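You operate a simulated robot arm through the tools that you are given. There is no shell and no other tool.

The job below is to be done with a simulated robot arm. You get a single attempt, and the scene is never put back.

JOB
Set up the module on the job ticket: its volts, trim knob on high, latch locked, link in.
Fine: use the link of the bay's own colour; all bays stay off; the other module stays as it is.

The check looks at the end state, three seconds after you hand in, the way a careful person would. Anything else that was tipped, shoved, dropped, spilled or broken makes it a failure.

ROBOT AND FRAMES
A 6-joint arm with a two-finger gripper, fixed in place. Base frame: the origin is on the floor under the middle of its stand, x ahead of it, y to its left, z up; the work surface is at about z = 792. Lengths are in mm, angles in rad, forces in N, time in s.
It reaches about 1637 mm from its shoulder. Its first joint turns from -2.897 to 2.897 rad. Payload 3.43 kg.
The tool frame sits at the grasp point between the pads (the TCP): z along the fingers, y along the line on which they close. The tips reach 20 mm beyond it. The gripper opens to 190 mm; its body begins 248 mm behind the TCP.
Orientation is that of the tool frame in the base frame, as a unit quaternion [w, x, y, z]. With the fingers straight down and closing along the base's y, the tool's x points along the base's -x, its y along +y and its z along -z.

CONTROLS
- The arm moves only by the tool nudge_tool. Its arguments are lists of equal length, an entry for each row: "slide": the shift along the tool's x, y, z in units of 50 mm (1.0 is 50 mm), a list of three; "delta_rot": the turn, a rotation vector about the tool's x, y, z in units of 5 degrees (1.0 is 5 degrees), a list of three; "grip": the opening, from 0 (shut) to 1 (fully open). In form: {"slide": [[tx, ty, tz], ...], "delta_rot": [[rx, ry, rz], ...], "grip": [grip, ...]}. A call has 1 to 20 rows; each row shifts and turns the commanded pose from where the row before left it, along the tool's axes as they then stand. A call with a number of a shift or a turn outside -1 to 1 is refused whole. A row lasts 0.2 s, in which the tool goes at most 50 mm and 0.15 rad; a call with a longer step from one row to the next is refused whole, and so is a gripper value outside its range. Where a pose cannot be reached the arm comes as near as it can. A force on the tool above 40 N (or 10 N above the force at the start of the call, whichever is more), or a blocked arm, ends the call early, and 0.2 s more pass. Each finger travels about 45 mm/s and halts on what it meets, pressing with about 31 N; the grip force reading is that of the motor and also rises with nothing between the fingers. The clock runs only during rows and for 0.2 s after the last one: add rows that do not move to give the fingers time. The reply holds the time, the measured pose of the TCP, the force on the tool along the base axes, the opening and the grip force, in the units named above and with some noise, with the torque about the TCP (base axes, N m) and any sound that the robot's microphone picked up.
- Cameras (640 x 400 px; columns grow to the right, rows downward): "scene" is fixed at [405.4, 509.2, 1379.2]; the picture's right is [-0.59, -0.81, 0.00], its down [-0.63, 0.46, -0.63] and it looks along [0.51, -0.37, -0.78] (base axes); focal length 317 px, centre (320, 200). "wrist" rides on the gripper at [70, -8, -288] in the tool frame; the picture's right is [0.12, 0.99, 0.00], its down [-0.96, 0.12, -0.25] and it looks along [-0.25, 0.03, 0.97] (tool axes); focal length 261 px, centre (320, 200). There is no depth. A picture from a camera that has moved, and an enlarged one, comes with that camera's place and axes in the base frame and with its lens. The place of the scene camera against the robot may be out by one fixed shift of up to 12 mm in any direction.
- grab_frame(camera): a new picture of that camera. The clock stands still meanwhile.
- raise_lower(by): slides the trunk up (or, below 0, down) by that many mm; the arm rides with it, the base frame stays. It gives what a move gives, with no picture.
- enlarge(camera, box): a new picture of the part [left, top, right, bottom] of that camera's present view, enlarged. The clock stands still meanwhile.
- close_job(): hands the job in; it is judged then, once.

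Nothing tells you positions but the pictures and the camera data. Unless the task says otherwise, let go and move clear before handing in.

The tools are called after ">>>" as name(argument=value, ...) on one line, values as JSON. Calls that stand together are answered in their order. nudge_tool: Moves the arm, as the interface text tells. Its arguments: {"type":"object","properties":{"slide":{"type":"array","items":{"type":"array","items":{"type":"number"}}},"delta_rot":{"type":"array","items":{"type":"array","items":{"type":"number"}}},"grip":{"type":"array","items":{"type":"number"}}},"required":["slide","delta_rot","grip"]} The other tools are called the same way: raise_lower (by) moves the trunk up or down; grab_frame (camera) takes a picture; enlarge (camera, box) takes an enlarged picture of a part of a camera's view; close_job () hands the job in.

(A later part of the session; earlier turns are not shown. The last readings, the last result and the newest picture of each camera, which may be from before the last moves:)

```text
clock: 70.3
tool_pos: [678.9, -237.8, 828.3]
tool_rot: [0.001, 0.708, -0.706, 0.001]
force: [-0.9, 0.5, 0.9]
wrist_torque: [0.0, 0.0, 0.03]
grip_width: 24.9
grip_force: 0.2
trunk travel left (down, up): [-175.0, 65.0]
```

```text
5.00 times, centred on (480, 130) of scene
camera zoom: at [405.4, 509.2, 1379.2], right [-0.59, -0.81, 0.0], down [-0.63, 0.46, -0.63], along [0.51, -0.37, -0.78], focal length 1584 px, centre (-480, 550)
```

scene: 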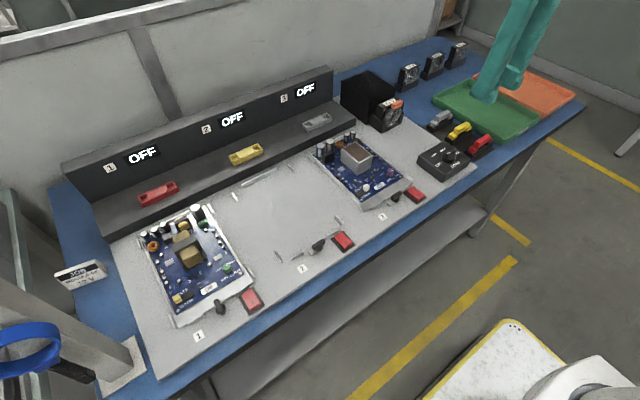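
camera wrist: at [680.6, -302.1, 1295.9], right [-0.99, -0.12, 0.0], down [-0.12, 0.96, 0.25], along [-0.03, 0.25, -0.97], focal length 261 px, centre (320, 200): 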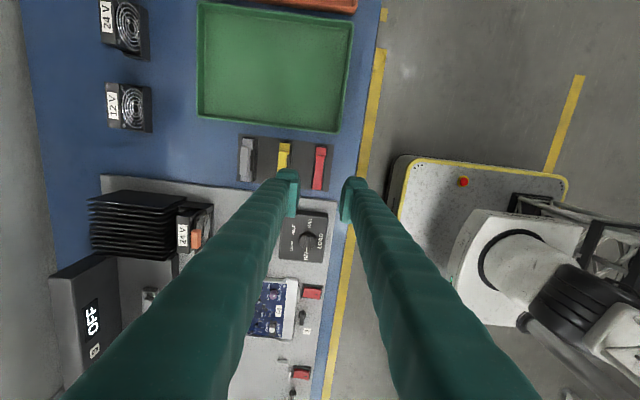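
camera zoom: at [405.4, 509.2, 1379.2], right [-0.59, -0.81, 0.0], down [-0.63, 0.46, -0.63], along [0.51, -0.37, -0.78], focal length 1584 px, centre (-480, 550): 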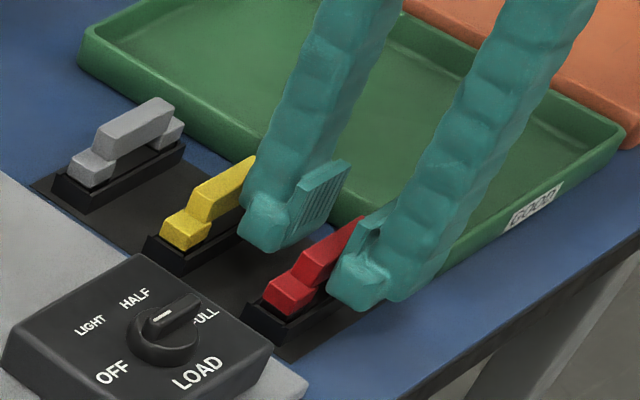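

The link is upright in its trough again. Re-centring the tool on it (about −4.5 mm in x) before gripping.

>>> nudge_tool(slide=[[0, 0, 0], [0, 0.045, 0], [0, 0.045, 0], [0, 0, 0], [0, 0, 0]], delta_rot=[[0, 0, 0], [0, 0, 0], [0, 0, 0], [0, 0, 0], [0, 0, 0]], grip=[0.15, 0.15, 0.15, 0.15, 0.15])

>>> enlarge(camera="wrist", box=[265, 150, 375, 235])

>>> enlarge(camera="scene", box=[455, 120, 505, 165])

```text
clock: 71.5
tool_pos: [675.6, -236.7, 828.8]
tool_rot: [-0.002, -0.707, 0.707, 0.0]
force: [-0.1, -0.5, 0.1]
wrist_torque: [0.02, -0.01, -0.01]
grip_width: 28.6
grip_force: 0.1
trunk travel left (down, up): [-175.0, 65.0]
```

```text
4.71 times, centred on (320, 192) of wrist
camera zoom: at [684.0, -307.1, 1116.1], right [-0.99, -0.12, 0.0], down [-0.12, 0.96, 0.25], along [-0.03, 0.24, -0.97], focal length 1227 px, centre (320, 235)
```

zoom: 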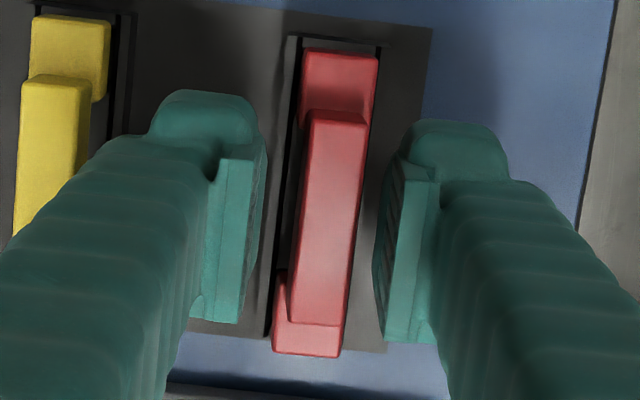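

```text
8.89 times, centred on (480, 142) of scene
camera zoom: at [405.4, 509.2, 1379.2], right [-0.59, -0.81, 0.0], down [-0.63, 0.46, -0.63], along [0.51, -0.37, -0.78], focal length 2815 px, centre (-1102, 711)
```

zoom: 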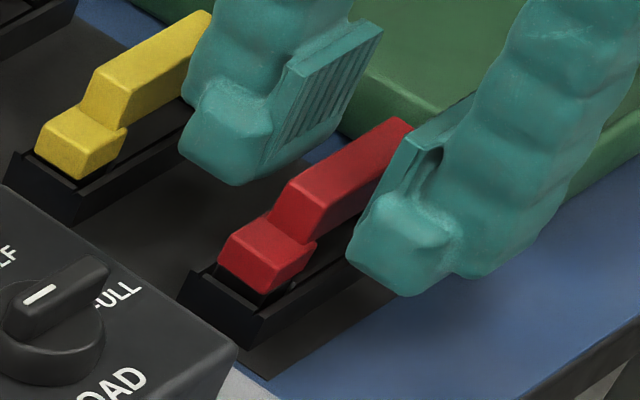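

Upright and nearly centred. A small correction, then close.

>>> nudge_tool(slide=[[-0.035, 0.025, 0], [0, 0, 0], [0, 0, 0]], delta_rot=[[0, 0, 0], [0, 0, 0], [0, 0, 0]], grip=[0.15, 0.15, 0.15])

>>> nudge_tool(slide=[[0, 0, 0], [0, 0, 0], [0, 0, 0]], delta_rot=[[0, 0, 0], [0, 0, 0], [0, 0, 0]], grip=[0.03, 0.03, 0.03])

>>> enlarge(camera="wrist", box=[265, 150, 375, 235])

>>> enlarge(camera="scene", box=[455, 120, 505, 165])

```text
clock: 72.3
tool_pos: [672.9, -235.0, 828.9]
tool_rot: [0.001, 0.707, -0.707, 0.0]
force: [-0.1, 0.1, 0.5]
wrist_torque: [-0.01, -0.01, 0.06]
grip_width: 28.8
grip_force: 0.1
trunk travel left (down, up): [-175.0, 65.0]
```

```text
clock: 73.1
tool_pos: [672.9, -234.4, 827.9]
tool_rot: [0.001, 0.708, -0.706, 0.0]
force: [0.2, -0.1, -0.9]
wrist_torque: [-0.02, -0.05, 0.0]
grip_width: 12.8
grip_force: 30.7
trunk travel left (down, up): [-175.0, 65.0]
```

```text
4.71 times, centred on (320, 192) of wrist
camera zoom: at [682.1, -304.8, 1115.8], right [-0.99, -0.12, 0.0], down [-0.12, 0.96, 0.25], along [-0.03, 0.24, -0.97], focal length 1227 px, centre (320, 235)
```

zoom: 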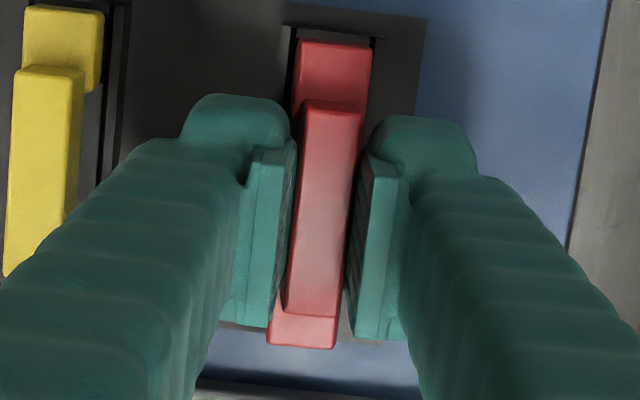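

```text
8.89 times, centred on (480, 142) of scene
camera zoom: at [405.4, 509.2, 1379.2], right [-0.59, -0.81, 0.0], down [-0.63, 0.46, -0.63], along [0.51, -0.37, -0.78], focal length 2815 px, centre (-1102, 711)
```

zoom: 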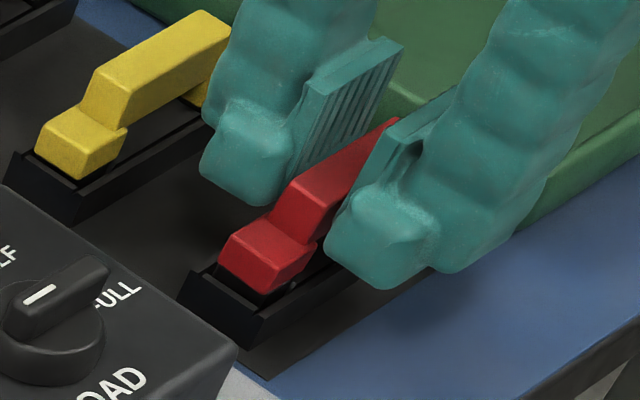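

Gripped the link firmly (12.8 mm, 31 N), aligned with the tool. Lifting straight up slowly.

>>> nudge_tool(slide=[[0, 0, -0.1], [0, 0, -0.2], [0, 0, -0.4], [0, 0, -0.6], [0, 0, -0.8], [0, 0, 0], [0, 0, 0]], delta_rot=[[0, 0, 0], [0, 0, 0], [0, 0, 0], [0, 0, 0], [0, 0, 0], [0, 0, 0], [0, 0, 0]], grip=[0.03, 0.03, 0.03, 0.03, 0.03, 0.03, 0.03])

>>> enlarge(camera="wrist", box=[265, 150, 375, 235])

>>> enlarge(camera="scene", box=[420, 60, 540, 170])

```text
clock: 74.7
tool_pos: [673.1, -234.4, 932.6]
tool_rot: [0.002, 0.708, -0.706, 0.0]
force: [0.4, -0.8, 0.0]
wrist_torque: [0.03, 0.01, -0.01]
grip_width: 5.6
grip_force: 0.0
trunk travel left (down, up): [-175.0, 65.0]
```

```text
4.71 times, centred on (320, 192) of wrist
camera zoom: at [682.2, -304.8, 1219.8], right [-0.99, -0.12, 0.0], down [-0.12, 0.96, 0.25], along [-0.03, 0.24, -0.97], focal length 1227 px, centre (320, 235)
```

zoom: 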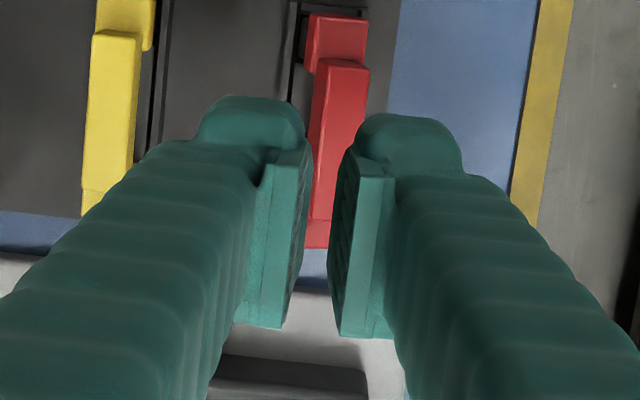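

```text
3.64 times, centred on (480, 115) of scene
camera zoom: at [405.4, 509.2, 1379.2], right [-0.59, -0.81, 0.0], down [-0.63, 0.46, -0.63], along [0.51, -0.37, -0.78], focal length 1152 px, centre (-262, 509)
```

zoom: 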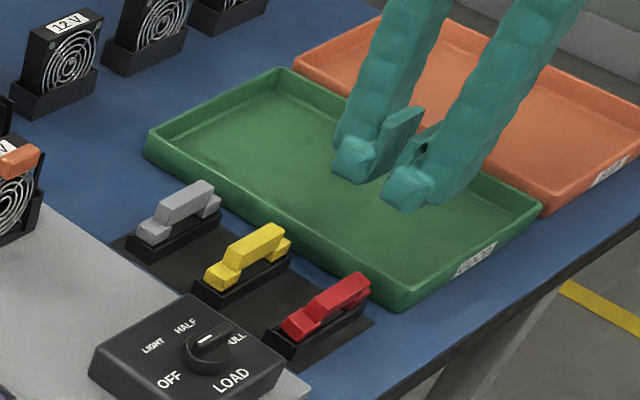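

The pads slipped off and the link stayed in the trough. I'll look closely at how it sits now before trying again.

>>> enlarge(camera="scene", box=[462, 125, 502, 160])

>>> enlarge(camera="wrist", box=[300, 145, 350, 195])

>>> enlarge(camera="scene", box=[440, 110, 480, 145])

```text
11.43 times, centred on (482, 142) of scene
camera zoom: at [405.4, 509.2, 1379.2], right [-0.59, -0.81, 0.0], down [-0.63, 0.46, -0.63], along [0.51, -0.37, -0.78], focal length 3619 px, centre (-1531, 857)
```

zoom: 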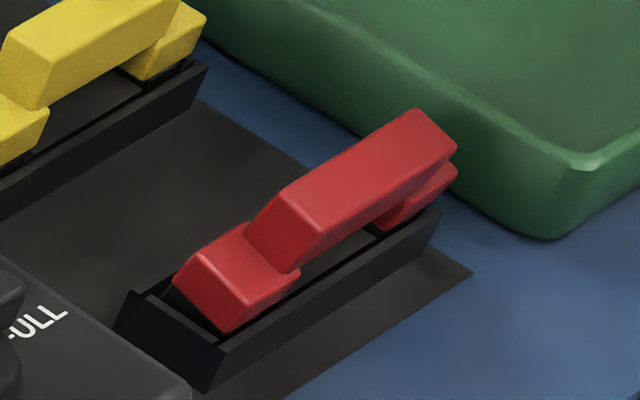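

```text
8.00 times, centred on (325, 170) of wrist
camera zoom: at [682.2, -304.8, 1219.8], right [-0.99, -0.12, 0.0], down [-0.12, 0.96, 0.25], along [-0.03, 0.24, -0.97], focal length 2085 px, centre (280, 440)
```

zoom: 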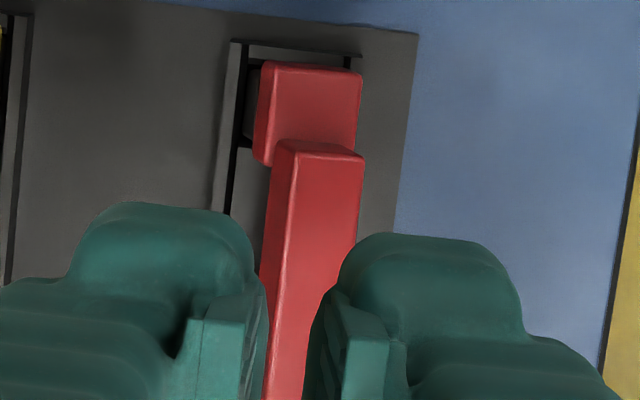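

```text
11.43 times, centred on (460, 128) of scene
camera zoom: at [405.4, 509.2, 1379.2], right [-0.59, -0.81, 0.0], down [-0.63, 0.46, -0.63], along [0.51, -0.37, -0.78], focal length 3619 px, centre (-1280, 1029)
```

zoom: 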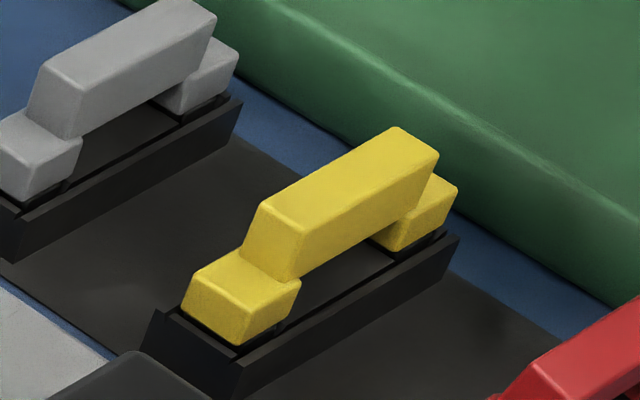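

The red link is rolled toward −x again. Before retrying I want an accurate height of the bridge and trough walls, so I'll take a stereo pair of the undisturbed yellow link with a 100 mm baseline.

>>> enlarge(camera="wrist", box=[260, 135, 330, 195])

>>> nudge_tool(slide=[[0, 1.0, 0], [0, 1.0, 0], [0, 0, 0], [0, 0, 0]], delta_rot=[[0, 0, 0], [0, 0, 0], [0, 0, 0], [0, 0, 0]], grip=[0.25, 0.25, 0.25, 0.25])

>>> grab_frame(camera="wrist")

>>> enlarge(camera="wrist", box=[190, 125, 270, 195])

```text
6.67 times, centred on (295, 165) of wrist
camera zoom: at [682.2, -304.8, 1219.8], right [-0.99, -0.12, 0.0], down [-0.12, 0.96, 0.25], along [-0.03, 0.24, -0.97], focal length 1738 px, centre (487, 433)
```

zoom: 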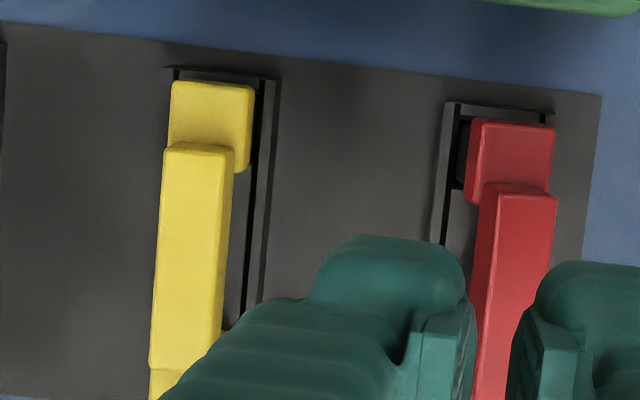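

```text
clock: 75.7
tool_pos: [573.4, -240.7, 930.5]
tool_rot: [-0.001, -0.707, 0.707, 0.001]
force: [0.0, -0.3, -0.5]
wrist_torque: [0.0, 0.01, -0.03]
grip_width: 47.6
grip_force: 0.1
trunk travel left (down, up): [-175.0, 65.0]
```

```text
taken
camera wrist: at [582.2, -309.9, 1218.3], right [-0.99, -0.12, 0.0], down [-0.12, 0.96, 0.25], along [-0.03, 0.24, -0.97], focal length 261 px, centre (320, 200)
```

wrist: 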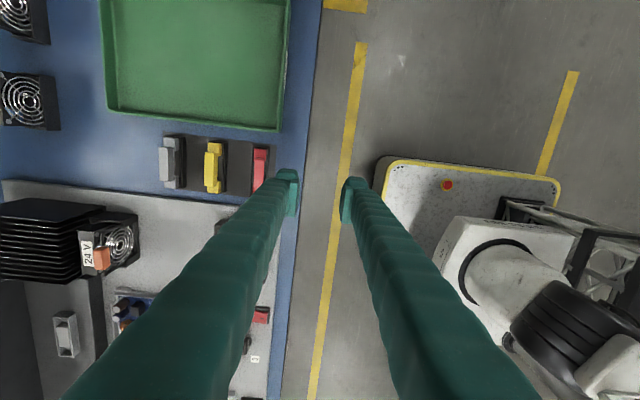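

```text
5.71 times, centred on (230, 160) of wrist
camera zoom: at [582.2, -309.9, 1218.3], right [-0.99, -0.12, 0.0], down [-0.12, 0.96, 0.25], along [-0.03, 0.24, -0.97], focal length 1489 px, centre (834, 429)
```

zoom: 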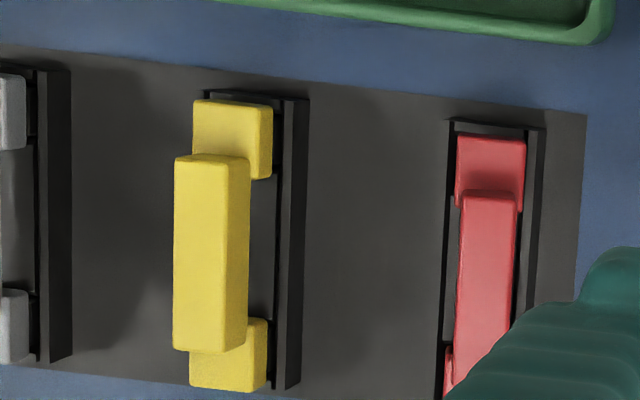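

Stereo puts the bridge at z≈808–822 (wider at its bottom), so the pads must reach below ≈805 to bear on its lower edges. I'll go back over the red link with 38 mm opening.

>>> nudge_tool(slide=[[-0.04, -0.97, 0], [-0.04, -0.97, 0], [0, 0, 0], [0, 0, 0.8], [0, 0, 0.8], [0, 0, 0], [0, 0, 0]], delta_rot=[[0, 0, 0], [0, 0, 0], [0, 0, 0], [0, 0, 0], [0, 0, 0], [0, 0, 0], [0, 0, 0]], grip=[0.2, 0.2, 0.2, 0.2, 0.2, 0.2, 0.2])

>>> enlarge(camera="wrist", box=[265, 150, 375, 235])

>>> enlarge(camera="scene", box=[440, 90, 520, 170])

```text
clock: 77.3
tool_pos: [670.2, -234.0, 850.3]
tool_rot: [0.001, 0.708, -0.707, -0.001]
force: [0.0, 0.5, 0.3]
wrist_torque: [-0.04, -0.04, -0.05]
grip_width: 37.9
grip_force: 0.1
trunk travel left (down, up): [-175.0, 65.0]
```

```text
4.71 times, centred on (320, 192) of wrist
camera zoom: at [679.0, -304.4, 1138.9], right [-0.99, -0.12, 0.0], down [-0.12, 0.96, 0.25], along [-0.03, 0.24, -0.97], focal length 1227 px, centre (320, 235)
```

zoom: 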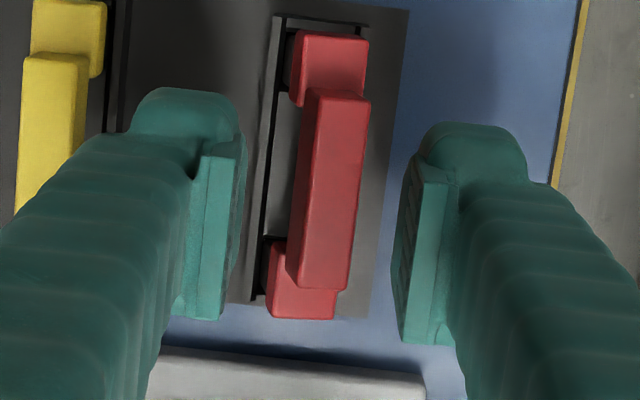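

```text
5.00 times, centred on (480, 130) of scene
camera zoom: at [405.4, 509.2, 1379.2], right [-0.59, -0.81, 0.0], down [-0.63, 0.46, -0.63], along [0.51, -0.37, -0.78], focal length 1584 px, centre (-480, 550)
```

zoom: 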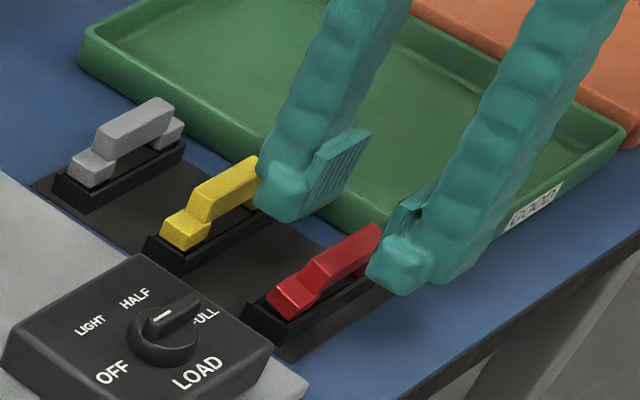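

Clear on both sides; descending to tips ≈ 803 in two steps.

>>> nudge_tool(slide=[[0, 0, 0.2], [0, 0, 0.2], [0, 0, 0], [0, 0, 0], [0, 0, 0.09], [0, 0, 0.08], [0, 0, 0], [0, 0, 0]], delta_rot=[[0, 0, 0], [0, 0, 0], [0, 0, 0], [0, 0, 0], [0, 0, 0], [0, 0, 0], [0, 0, 0], [0, 0, 0]], grip=[0.2, 0.2, 0.2, 0.2, 0.2, 0.2, 0.2, 0.2])

>>> enlarge(camera="wrist", box=[265, 150, 375, 235])

>>> enlarge(camera="scene", box=[440, 90, 520, 170])

```text
clock: 79.1
tool_pos: [671.2, -232.5, 821.9]
tool_rot: [0.001, 0.707, -0.707, 0.001]
force: [0.4, 0.1, -0.2]
wrist_torque: [0.0, 0.02, 0.02]
grip_width: 37.8
grip_force: 0.0
trunk travel left (down, up): [-175.0, 65.0]
```

```text
4.71 times, centred on (320, 192) of wrist
camera zoom: at [679.0, -302.6, 1110.3], right [-0.99, -0.12, 0.0], down [-0.12, 0.96, 0.25], along [-0.03, 0.24, -0.97], focal length 1227 px, centre (320, 235)
```

zoom: 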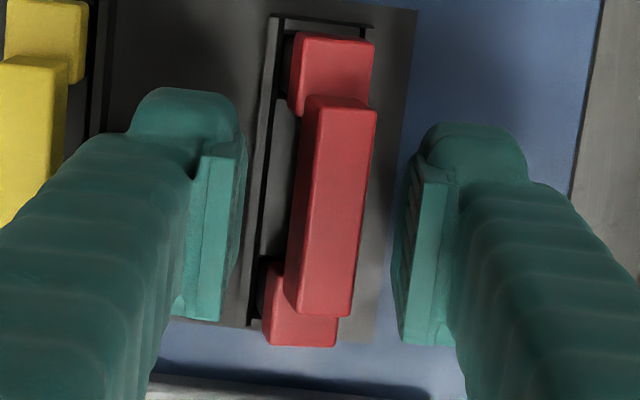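

```text
5.00 times, centred on (480, 130) of scene
camera zoom: at [405.4, 509.2, 1379.2], right [-0.59, -0.81, 0.0], down [-0.63, 0.46, -0.63], along [0.51, -0.37, -0.78], focal length 1584 px, centre (-480, 550)
```

zoom: 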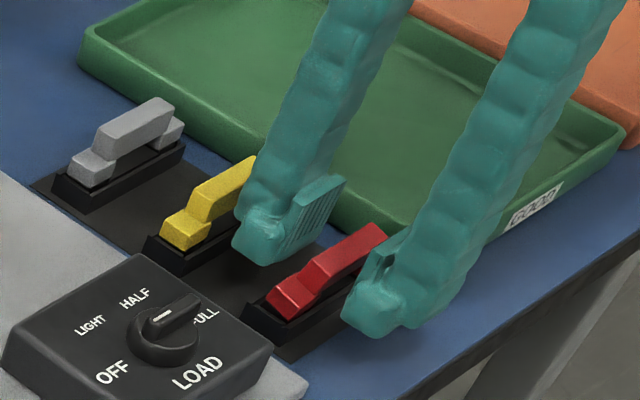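

Tips are at ≈802 with no contact. Now pushing the link upright with the −x pad as before.

>>> nudge_tool(slide=[[0.06, 0, 0], [0, 0, 0], [0, -0.04, 0], [0, -0.04, 0], [0, -0.04, 0], [0, -0.04, 0], [0, 0, 0], [0, 0, 0]], delta_rot=[[0, 0, 0], [0, 0, 0], [0, 0, 0], [0, 0, 0], [0, 0, 0], [0, 0, 0], [0, 0, 0], [0, 0, 0]], grip=[0.14, 0.13, 0.13, 0.13, 0.13, 0.13, 0.13, 0.13])

>>> enlarge(camera="wrist", box=[265, 150, 375, 235])

>>> enlarge(camera="scene", box=[455, 120, 505, 165])

```text
clock: 80.9
tool_pos: [679.5, -234.9, 823.9]
tool_rot: [-0.003, -0.707, 0.708, -0.001]
force: [-1.2, -0.4, 0.6]
wrist_torque: [-0.01, 0.0, 0.04]
grip_width: 25.2
grip_force: 0.9
trunk travel left (down, up): [-175.0, 65.0]
```

```text
4.71 times, centred on (320, 192) of wrist
camera zoom: at [687.7, -305.3, 1112.3], right [-0.99, -0.12, 0.0], down [-0.12, 0.96, 0.25], along [-0.03, 0.24, -0.97], focal length 1227 px, centre (320, 235)
```

zoom: 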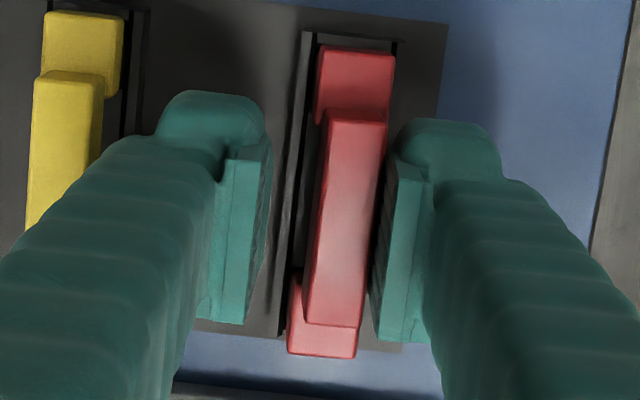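

```text
8.89 times, centred on (480, 142) of scene
camera zoom: at [405.4, 509.2, 1379.2], right [-0.59, -0.81, 0.0], down [-0.63, 0.46, -0.63], along [0.51, -0.37, -0.78], focal length 2815 px, centre (-1102, 711)
```

zoom: 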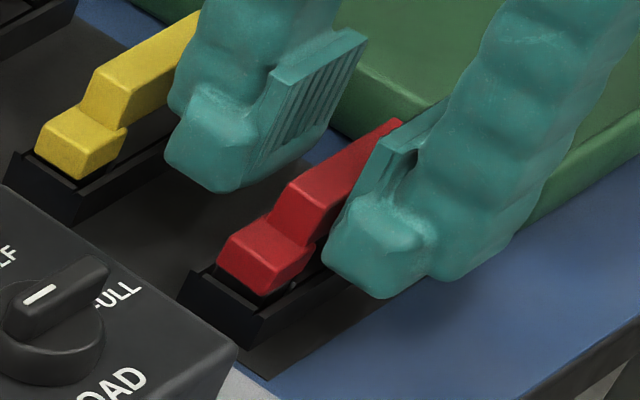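

Upright again. Re-centring (−5 mm in x) and closing with the deeper grip.

>>> nudge_tool(slide=[[0, 0.05, 0], [0, 0.05, 0], [0, 0, 0], [0, 0, 0]], delta_rot=[[0, 0, 0], [0, 0, 0], [0, 0, 0], [0, 0, 0]], grip=[0.13, 0.13, 0.13, 0.13])

>>> enlarge(camera="wrist", box=[265, 150, 375, 235])

>>> enlarge(camera="scene", box=[455, 120, 505, 165])

```text
clock: 81.9
tool_pos: [672.6, -236.1, 823.1]
tool_rot: [0.001, 0.707, -0.707, 0.0]
force: [0.0, -1.6, -0.3]
wrist_torque: [0.0, -0.05, -0.04]
grip_width: 24.9
grip_force: 0.1
trunk travel left (down, up): [-175.0, 65.0]
```

```text
4.71 times, centred on (320, 192) of wrist
camera zoom: at [681.4, -304.8, 1111.0], right [-0.99, -0.12, 0.0], down [-0.12, 0.96, 0.25], along [-0.03, 0.24, -0.97], focal length 1227 px, centre (320, 235)
```

zoom: 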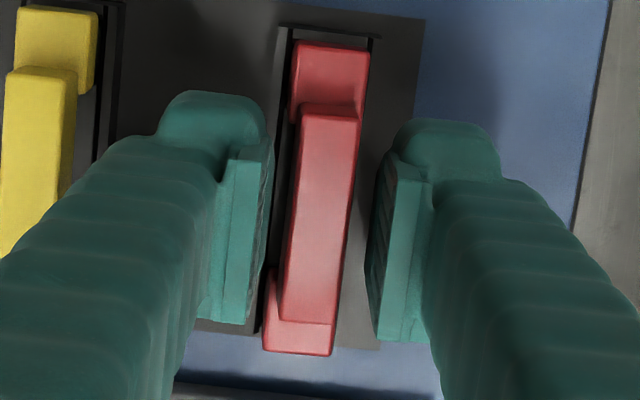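

```text
8.89 times, centred on (480, 142) of scene
camera zoom: at [405.4, 509.2, 1379.2], right [-0.59, -0.81, 0.0], down [-0.63, 0.46, -0.63], along [0.51, -0.37, -0.78], focal length 2815 px, centre (-1102, 711)
```

zoom: 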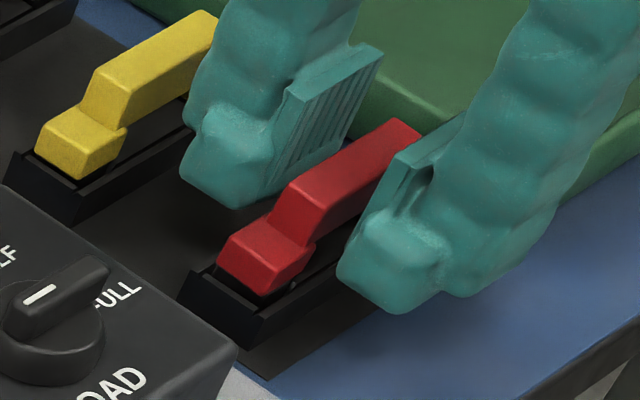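

Centred and low. Closing fully.

>>> nudge_tool(slide=[[0, 0, 0], [0, 0, 0], [0, 0, 0], [0, 0, 0]], delta_rot=[[0, 0, 0], [0, 0, 0], [0, 0, 0], [0, 0, 0]], grip=[0.0, 0.0, 0.0, 0.0])

>>> enlarge(camera="wrist", box=[265, 150, 375, 235])

>>> enlarge(camera="scene", box=[455, 120, 505, 165])

```text
clock: 82.9
tool_pos: [673.0, -234.8, 824.6]
tool_rot: [0.001, 0.707, -0.707, 0.0]
force: [2.0, -0.2, -0.1]
wrist_torque: [-0.01, -0.11, -0.01]
grip_width: 13.2
grip_force: 30.9
trunk travel left (down, up): [-175.0, 65.0]
```

```text
4.71 times, centred on (320, 192) of wrist
camera zoom: at [681.5, -304.8, 1111.1], right [-0.99, -0.12, 0.0], down [-0.12, 0.96, 0.25], along [-0.03, 0.24, -0.97], focal length 1227 px, centre (320, 235)
```

zoom: 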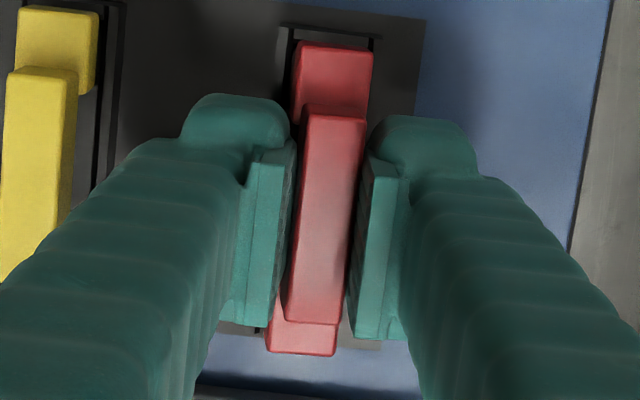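

```text
8.89 times, centred on (480, 142) of scene
camera zoom: at [405.4, 509.2, 1379.2], right [-0.59, -0.81, 0.0], down [-0.63, 0.46, -0.63], along [0.51, -0.37, -0.78], focal length 2815 px, centre (-1102, 711)
```

zoom: 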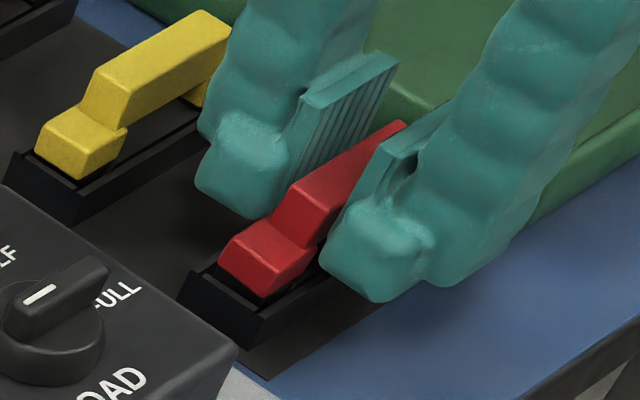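

Gripped at 13.2 mm. Lifting a few millimetres at a time to check for slip.

>>> nudge_tool(slide=[[0, 0, -0.04], [0, 0, -0.04], [0, 0, 0]], delta_rot=[[0, 0, 0], [0, 0, 0], [0, 0, 0]], grip=[0.0, 0.0, 0.0])

>>> enlarge(camera="wrist", box=[265, 150, 375, 235])

>>> enlarge(camera="scene", box=[455, 120, 505, 165])

```text
clock: 83.7
tool_pos: [673.1, -234.2, 828.0]
tool_rot: [-0.002, -0.707, 0.707, -0.001]
force: [0.6, -5.6, -0.8]
wrist_torque: [-0.18, -0.05, -0.04]
grip_width: 12.8
grip_force: 30.9
trunk travel left (down, up): [-175.0, 65.0]
```

```text
4.71 times, centred on (320, 192) of wrist
camera zoom: at [681.9, -304.4, 1115.5], right [-0.99, -0.12, 0.0], down [-0.12, 0.96, 0.24], along [-0.03, 0.24, -0.97], focal length 1227 px, centre (320, 235)
```

zoom: 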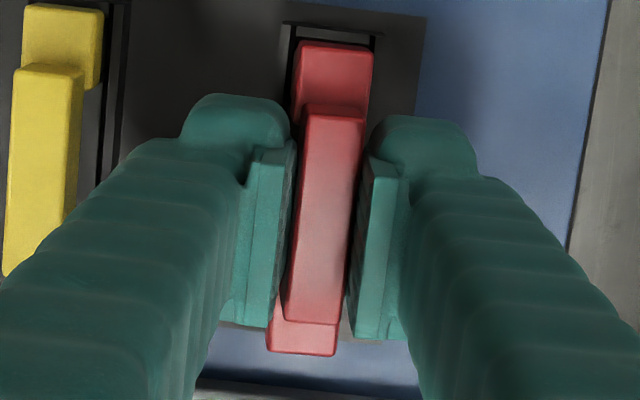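

```text
8.89 times, centred on (480, 142) of scene
camera zoom: at [405.4, 509.2, 1379.2], right [-0.59, -0.81, 0.0], down [-0.63, 0.46, -0.63], along [0.51, -0.37, -0.78], focal length 2815 px, centre (-1102, 711)
```

zoom: 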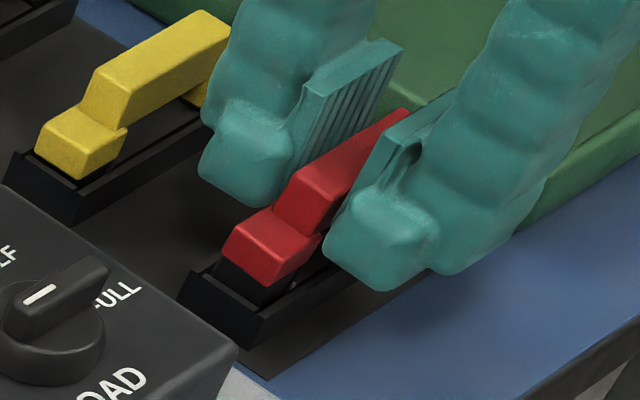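

It is rising with the gripper. Continuing slowly.

>>> nudge_tool(slide=[[0, 0, -0.04], [0, 0, -0.04], [0, 0, -0.04], [0, 0, 0]], delta_rot=[[0, 0, 0], [0, 0, 0], [0, 0, 0], [0, 0, 0]], grip=[0.0, 0.0, 0.0, 0.0])

>>> enlarge(camera="wrist", box=[265, 150, 375, 235])

>>> enlarge(camera="scene", box=[455, 120, 505, 165])

```text
clock: 84.7
tool_pos: [674.1, -235.6, 833.0]
tool_rot: [0.002, 0.707, -0.707, 0.001]
force: [0.1, 0.7, -0.6]
wrist_torque: [-0.02, 0.0, -0.03]
grip_width: 13.0
grip_force: 30.6
trunk travel left (down, up): [-175.0, 65.0]
```

```text
4.71 times, centred on (320, 192) of wrist
camera zoom: at [682.5, -303.8, 1120.8], right [-0.99, -0.12, 0.0], down [-0.12, 0.96, 0.25], along [-0.03, 0.24, -0.97], focal length 1227 px, centre (320, 235)
```

zoom: 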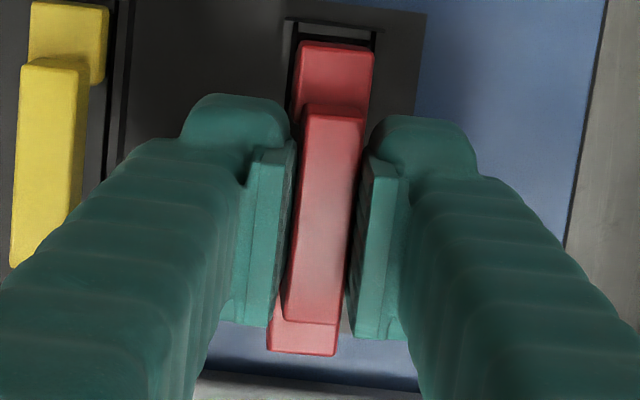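

```text
8.89 times, centred on (480, 142) of scene
camera zoom: at [405.4, 509.2, 1379.2], right [-0.59, -0.81, 0.0], down [-0.63, 0.46, -0.63], along [0.51, -0.37, -0.78], focal length 2815 px, centre (-1102, 711)
```

zoom: 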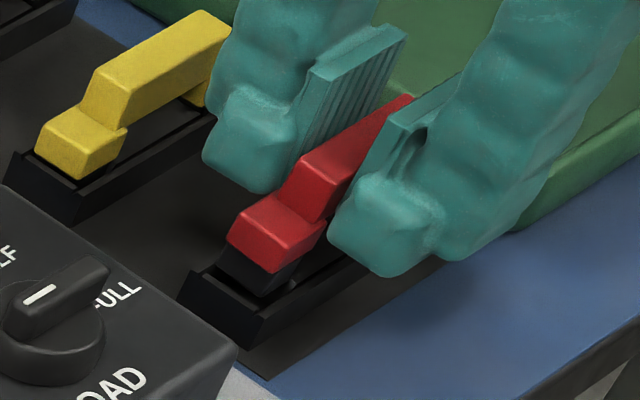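

The link is coming out cleanly with its black plug base visible. Continuing up.

>>> nudge_tool(slide=[[0, 0, -0.06], [0, 0, -0.1], [0, 0, -0.1], [0, 0, -0.15], [0, 0, -0.15], [0, 0, 0]], delta_rot=[[0, 0, 0], [0, 0, 0], [0, 0, 0], [0, 0, 0], [0, 0, 0], [0, 0, 0]], grip=[0.0, 0.0, 0.0, 0.0, 0.0, 0.0])

>>> enlarge(camera="wrist", box=[265, 150, 375, 235])

>>> enlarge(camera="scene", box=[450, 100, 510, 165])

```text
clock: 86.1
tool_pos: [674.2, -234.1, 862.7]
tool_rot: [0.002, 0.707, -0.707, 0.001]
force: [0.0, -0.3, -0.2]
wrist_torque: [-0.04, -0.02, 0.01]
grip_width: 12.8
grip_force: 30.6
trunk travel left (down, up): [-175.0, 65.0]
```

```text
4.71 times, centred on (320, 192) of wrist
camera zoom: at [683.0, -304.0, 1149.2], right [-0.99, -0.12, 0.0], down [-0.12, 0.96, 0.25], along [-0.03, 0.24, -0.97], focal length 1227 px, centre (320, 235)
```

zoom: 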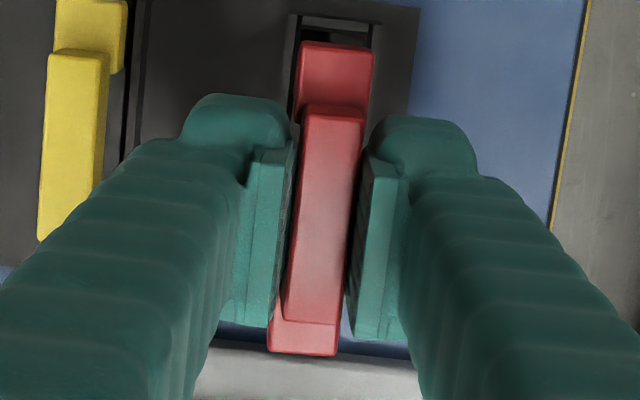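

```text
6.15 times, centred on (480, 132) of scene
camera zoom: at [405.4, 509.2, 1379.2], right [-0.59, -0.81, 0.0], down [-0.63, 0.46, -0.63], along [0.51, -0.37, -0.78], focal length 1949 px, centre (-665, 615)
```

zoom: 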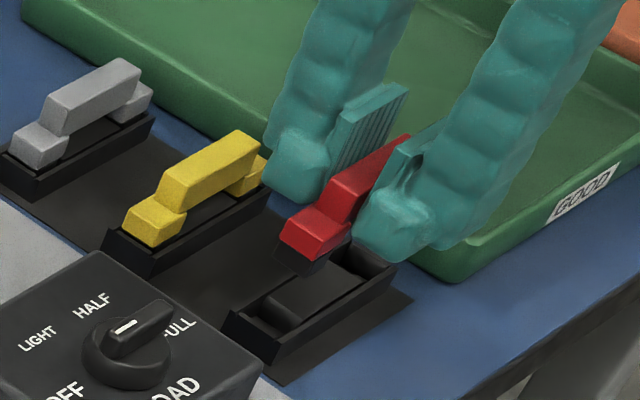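

The link is out, held level. Its stand trough has the same two-pocket shape as the socket. Raising and carrying it along +y toward bay 1.

>>> nudge_tool(slide=[[0, 0, -0.5], [0, 0, -0.9], [0, 0, -0.9], [0, 0, -0.4], [-0.5, 0, 0], [-0.95, 0, 0], [-0.95, 0, 0], [-0.95, 0, 0], [-0.95, 0, 0], [-0.95, 0, 0], [-0.95, 0, 0], [-0.95, 0, 0], [-0.95, 0, 0], [-0.95, 0, 0], [-0.95, 0, 0], [-0.95, 0, 0], [-0.95, 0, 0], [-0.95, 0, 0], [-0.95, 0, 0], [0, 0, 0]], delta_rot=[[0, 0, 0], [0, 0, 0], [0, 0, 0], [0, 0, 0], [0, 0, 0], [0, 0, 0], [0, 0, 0], [0, 0, 0], [0, 0, 0], [0, 0, 0], [0, 0, 0], [0, 0, 0], [0, 0, 0], [0, 0, 0], [0, 0, 0], [0, 0, 0], [0, 0, 0], [0, 0, 0], [0, 0, 0], [0, 0, 0]], grip=[0.0, 0.0, 0.0, 0.0, 0.0, 0.0, 0.0, 0.0, 0.0, 0.0, 0.0, 0.0, 0.0, 0.0, 0.0, 0.0, 0.0, 0.0, 0.0, 0.0])

>>> grab_frame(camera="wrist")

>>> grab_frame(camera="scene")

```text
clock: 90.3
tool_pos: [670.5, 455.7, 994.7]
tool_rot: [0.002, 0.707, -0.707, 0.0]
force: [-0.2, -0.6, -1.5]
wrist_torque: [-0.02, 0.04, 0.0]
grip_width: 12.7
grip_force: 30.6
trunk travel left (down, up): [-175.0, 65.0]
```

```text
taken
camera wrist: at [679.1, 386.5, 1282.6], right [-0.99, -0.12, 0.0], down [-0.12, 0.96, 0.24], along [-0.03, 0.24, -0.97], focal length 261 px, centre (320, 200)
```

wrist: 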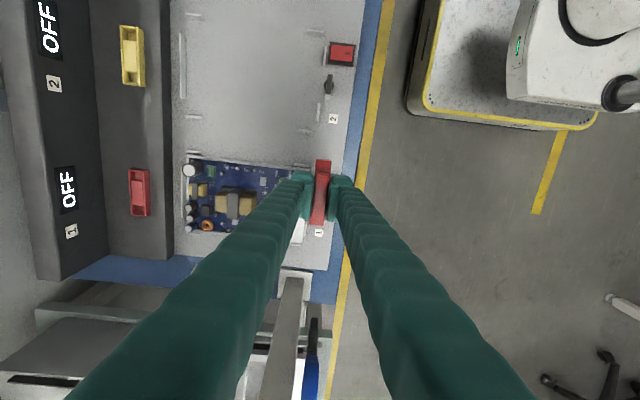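

```text
taken
```

scene: 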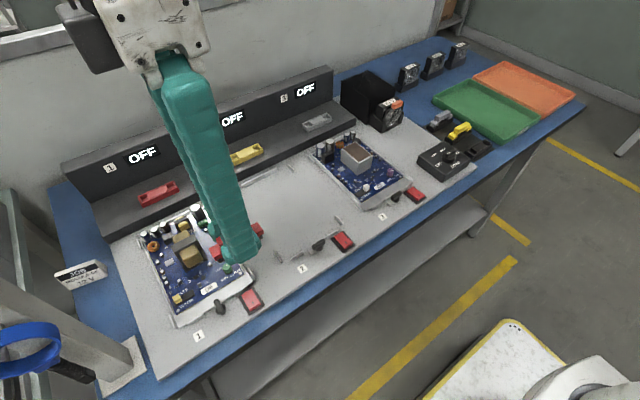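

The link is secure. Now moving over the bay-1 socket (987.5, 526).

>>> nudge_tool(slide=[[-0.2, -0.9, 0], [-0.2, -0.9, 0], [-0.2, -0.9, 0], [-0.2, -0.9, 0], [-0.2, -0.9, 0], [-0.2, -0.9, 0], [-0.2, -0.9, 0], [0, 0, 0], [0, 0, 0], [0, 0, 0]], delta_rot=[[0, 0, 0], [0, 0, 0], [0, 0, 0], [0, 0, 0], [0, 0, 0], [0, 0, 0], [0, 0, 0], [0, 0, 0], [0, 0, 0], [0, 0, 0]], grip=[0.0, 0.0, 0.0, 0.0, 0.0, 0.0, 0.0, 0.0, 0.0, 0.0])

>>> grab_frame(camera="wrist")

>>> enlarge(camera="wrist", box=[265, 130, 375, 235])

>>> enlarge(camera="scene", box=[60, 60, 240, 230])

```text
clock: 92.5
tool_pos: [985.2, 522.9, 991.5]
tool_rot: [0.001, 0.707, -0.707, 0.001]
force: [0.0, 0.4, 0.2]
wrist_torque: [0.0, 0.06, -0.03]
grip_width: 12.9
grip_force: 31.4
out of reach, approached as far as the arm can: row 7
trunk travel left (down, up): [-175.0, 65.0]
```

```text
taken
camera wrist: at [992.4, 453.1, 1279.9], right [-0.99, -0.12, 0.0], down [-0.12, 0.96, 0.24], along [-0.03, 0.24, -0.97], focal length 261 px, centre (320, 200)
```

wrist: 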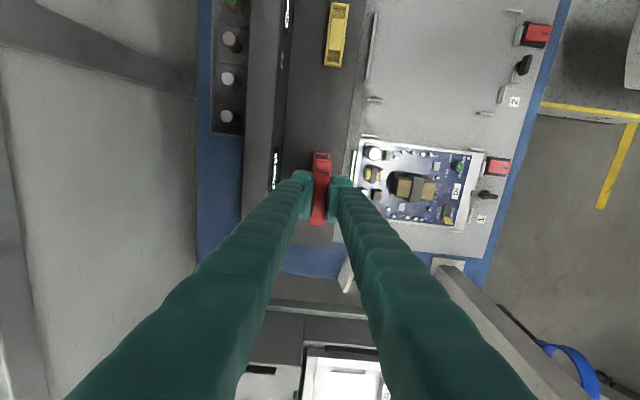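

```text
3.81 times, centred on (320, 182) of wrist
camera zoom: at [992.4, 453.1, 1279.9], right [-0.99, -0.12, 0.0], down [-0.12, 0.96, 0.24], along [-0.03, 0.24, -0.97], focal length 993 px, centre (320, 267)
```

zoom: 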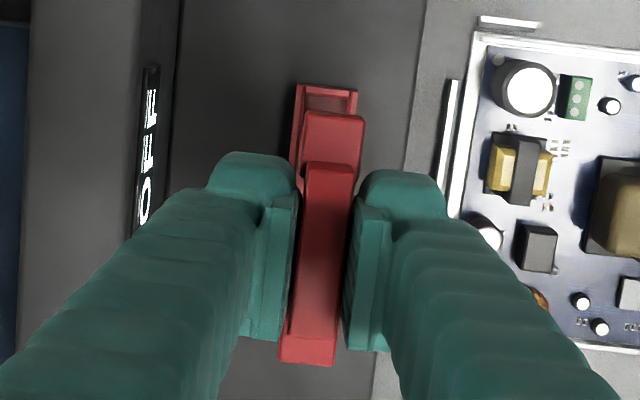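

```text
2.35 times, centred on (150, 145) of scene
camera zoom: at [405.4, 509.2, 1379.2], right [-0.59, -0.81, 0.0], down [-0.63, 0.46, -0.63], along [0.51, -0.37, -0.78], focal length 745 px, centre (720, 329)
```

zoom: 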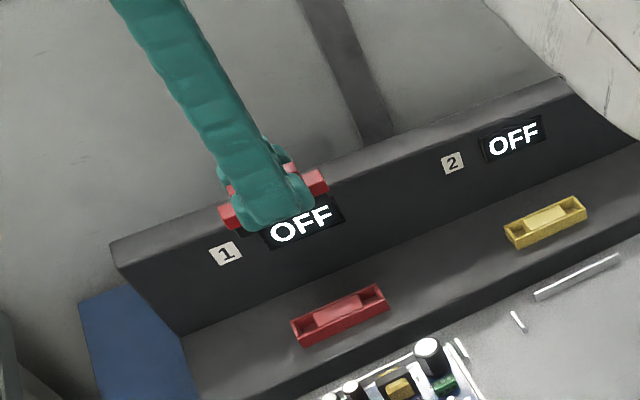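

The link is over the socket but row 7 hit the reach limit at this height; going lower should help. I'll descend 70 mm with a small correction and re-measure both link and socket.

>>> nudge_tool(slide=[[0, 0, 0.7], [0, 0, 0.7], [-0.06, -0.03, 0], [0, 0, 0], [0, 0, 0]], delta_rot=[[0, 0, 0], [0, 0, 0], [0, 0, 0], [0, 0, 0], [0, 0, 0]], grip=[0.0, 0.0, 0.0, 0.0, 0.0])

>>> enlarge(camera="wrist", box=[265, 130, 375, 235])

>>> enlarge(camera="scene", box=[100, 120, 220, 220])

```text
clock: 93.7
tool_pos: [983.9, 526.7, 922.6]
tool_rot: [-0.002, -0.707, 0.708, -0.001]
force: [-0.5, 0.5, -0.2]
wrist_torque: [0.04, 0.03, -0.02]
grip_width: 12.8
grip_force: 31.1
trunk travel left (down, up): [-175.0, 65.0]
```

```text
3.81 times, centred on (320, 182) of wrist
camera zoom: at [993.4, 456.5, 1210.7], right [-0.99, -0.12, 0.0], down [-0.12, 0.96, 0.24], along [-0.03, 0.24, -0.97], focal length 993 px, centre (320, 267)
```

zoom: 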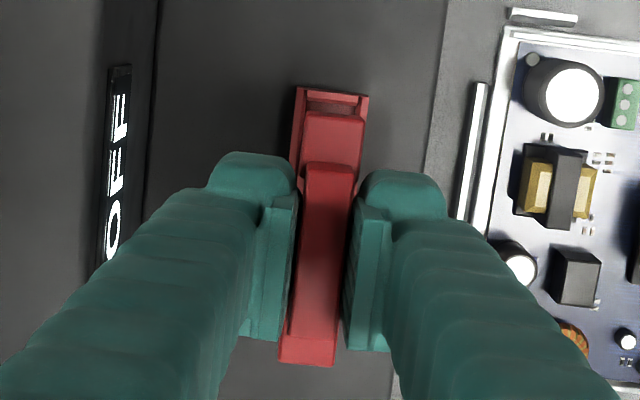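

```text
4.00 times, centred on (160, 170) of scene
camera zoom: at [405.4, 509.2, 1379.2], right [-0.59, -0.81, 0.0], down [-0.63, 0.46, -0.63], along [0.51, -0.37, -0.78], focal length 1267 px, centre (960, 320)
```

zoom: 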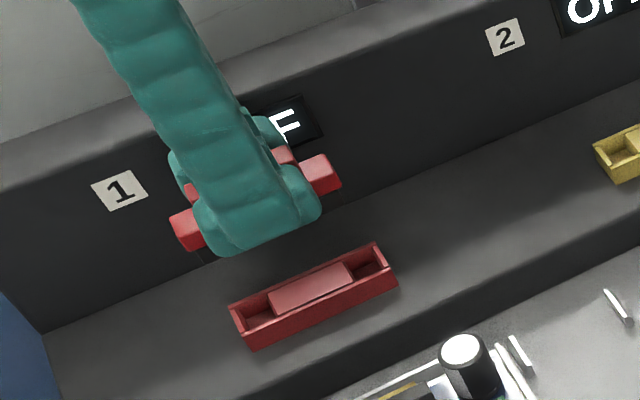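

Good progress; I'll zoom in further on the far end where both socket and link foot are visible, for precise offset measurement.

>>> enlarge(camera="wrist", box=[300, 145, 350, 180])

>>> enlarge(camera="wrist", box=[295, 205, 345, 240])

>>> enlarge(camera="scene", box=[135, 150, 205, 210])

```text
11.43 times, centred on (325, 162) of wrist
camera zoom: at [993.4, 456.5, 1210.7], right [-0.99, -0.12, 0.0], down [-0.12, 0.96, 0.24], along [-0.03, 0.24, -0.97], focal length 2979 px, centre (263, 629)
```

zoom: 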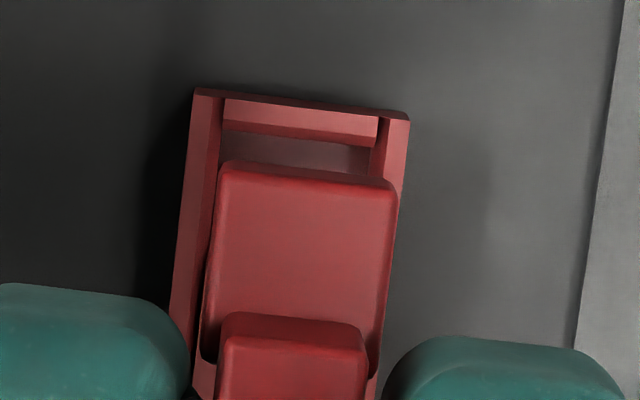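

```text
11.43 times, centred on (320, 222) of wrist
camera zoom: at [993.4, 456.5, 1210.7], right [-0.99, -0.12, 0.0], down [-0.12, 0.96, 0.24], along [-0.03, 0.24, -0.97], focal length 2979 px, centre (320, -57)
```

zoom: 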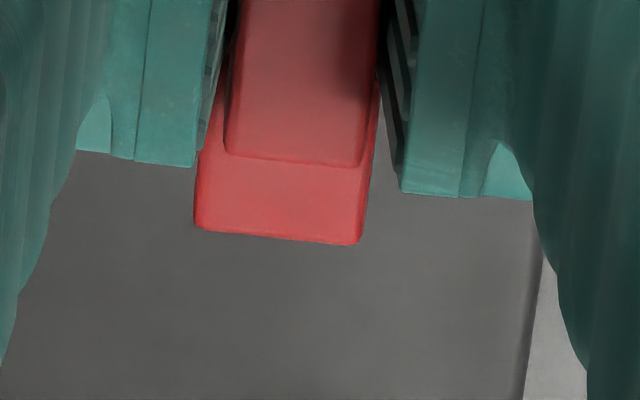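

```text
6.67 times, centred on (170, 180) of scene
camera zoom: at [405.4, 509.2, 1379.2], right [-0.59, -0.81, 0.0], down [-0.63, 0.46, -0.63], along [0.51, -0.37, -0.78], focal length 2111 px, centre (1320, 333)
```

zoom: 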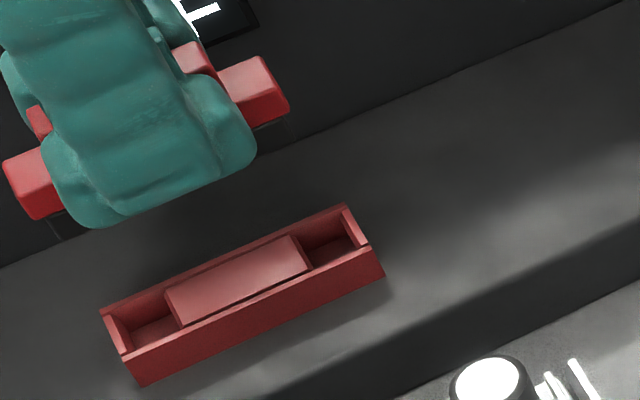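

Both measurements say the link is within ~0.5 mm of the socket axis, with matching yaw. I'll descend ~50 mm to just above the rim and re-measure there.

>>> nudge_tool(slide=[[0, 0, 0.35], [0, 0, 0.35], [0, 0, 0.25], [0, 0, 0], [0, 0, 0]], delta_rot=[[0, 0, 0], [0, 0, 0], [0, 0, 0], [0, 0, 0], [0, 0, 0]], grip=[0.0, 0.0, 0.0, 0.0, 0.0])

>>> enlarge(camera="wrist", box=[300, 145, 350, 180])

>>> enlarge(camera="wrist", box=[265, 130, 375, 235])

>>> enlarge(camera="scene", box=[125, 140, 205, 210])

```text
clock: 94.9
tool_pos: [984.3, 527.5, 875.0]
tool_rot: [0.002, 0.707, -0.707, 0.002]
force: [0.7, -0.2, -0.4]
wrist_torque: [0.0, -0.01, -0.01]
grip_width: 12.7
grip_force: 31.5
trunk travel left (down, up): [-175.0, 65.0]
```

```text
11.43 times, centred on (325, 162) of wrist
camera zoom: at [993.0, 457.1, 1161.6], right [-0.99, -0.12, 0.0], down [-0.12, 0.96, 0.24], along [-0.03, 0.24, -0.97], focal length 2979 px, centre (263, 629)
```

zoom: 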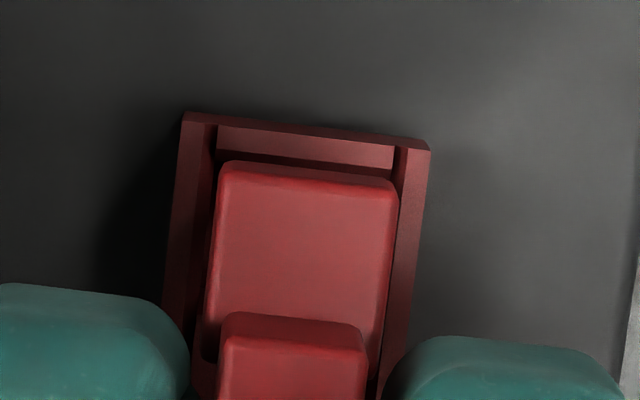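

```text
3.81 times, centred on (320, 182) of wrist
camera zoom: at [993.0, 457.1, 1161.6], right [-0.99, -0.12, 0.0], down [-0.12, 0.96, 0.24], along [-0.03, 0.24, -0.97], focal length 993 px, centre (320, 267)
```

zoom: 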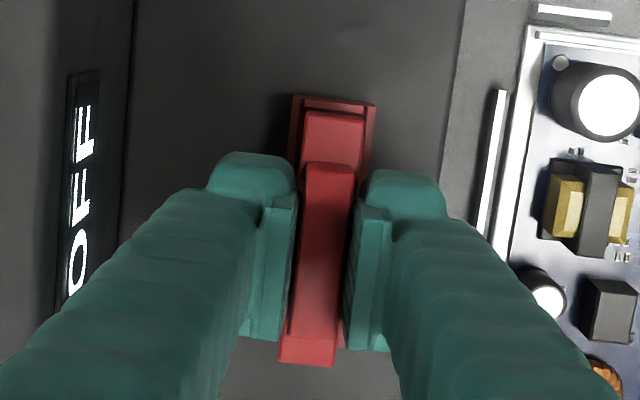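

```text
5.71 times, centred on (165, 175) of scene
camera zoom: at [405.4, 509.2, 1379.2], right [-0.59, -0.81, 0.0], down [-0.63, 0.46, -0.63], along [0.51, -0.37, -0.78], focal length 1810 px, centre (1206, 343)
```

zoom: 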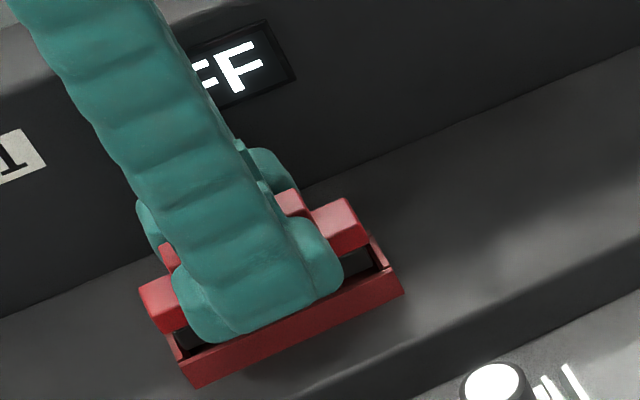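

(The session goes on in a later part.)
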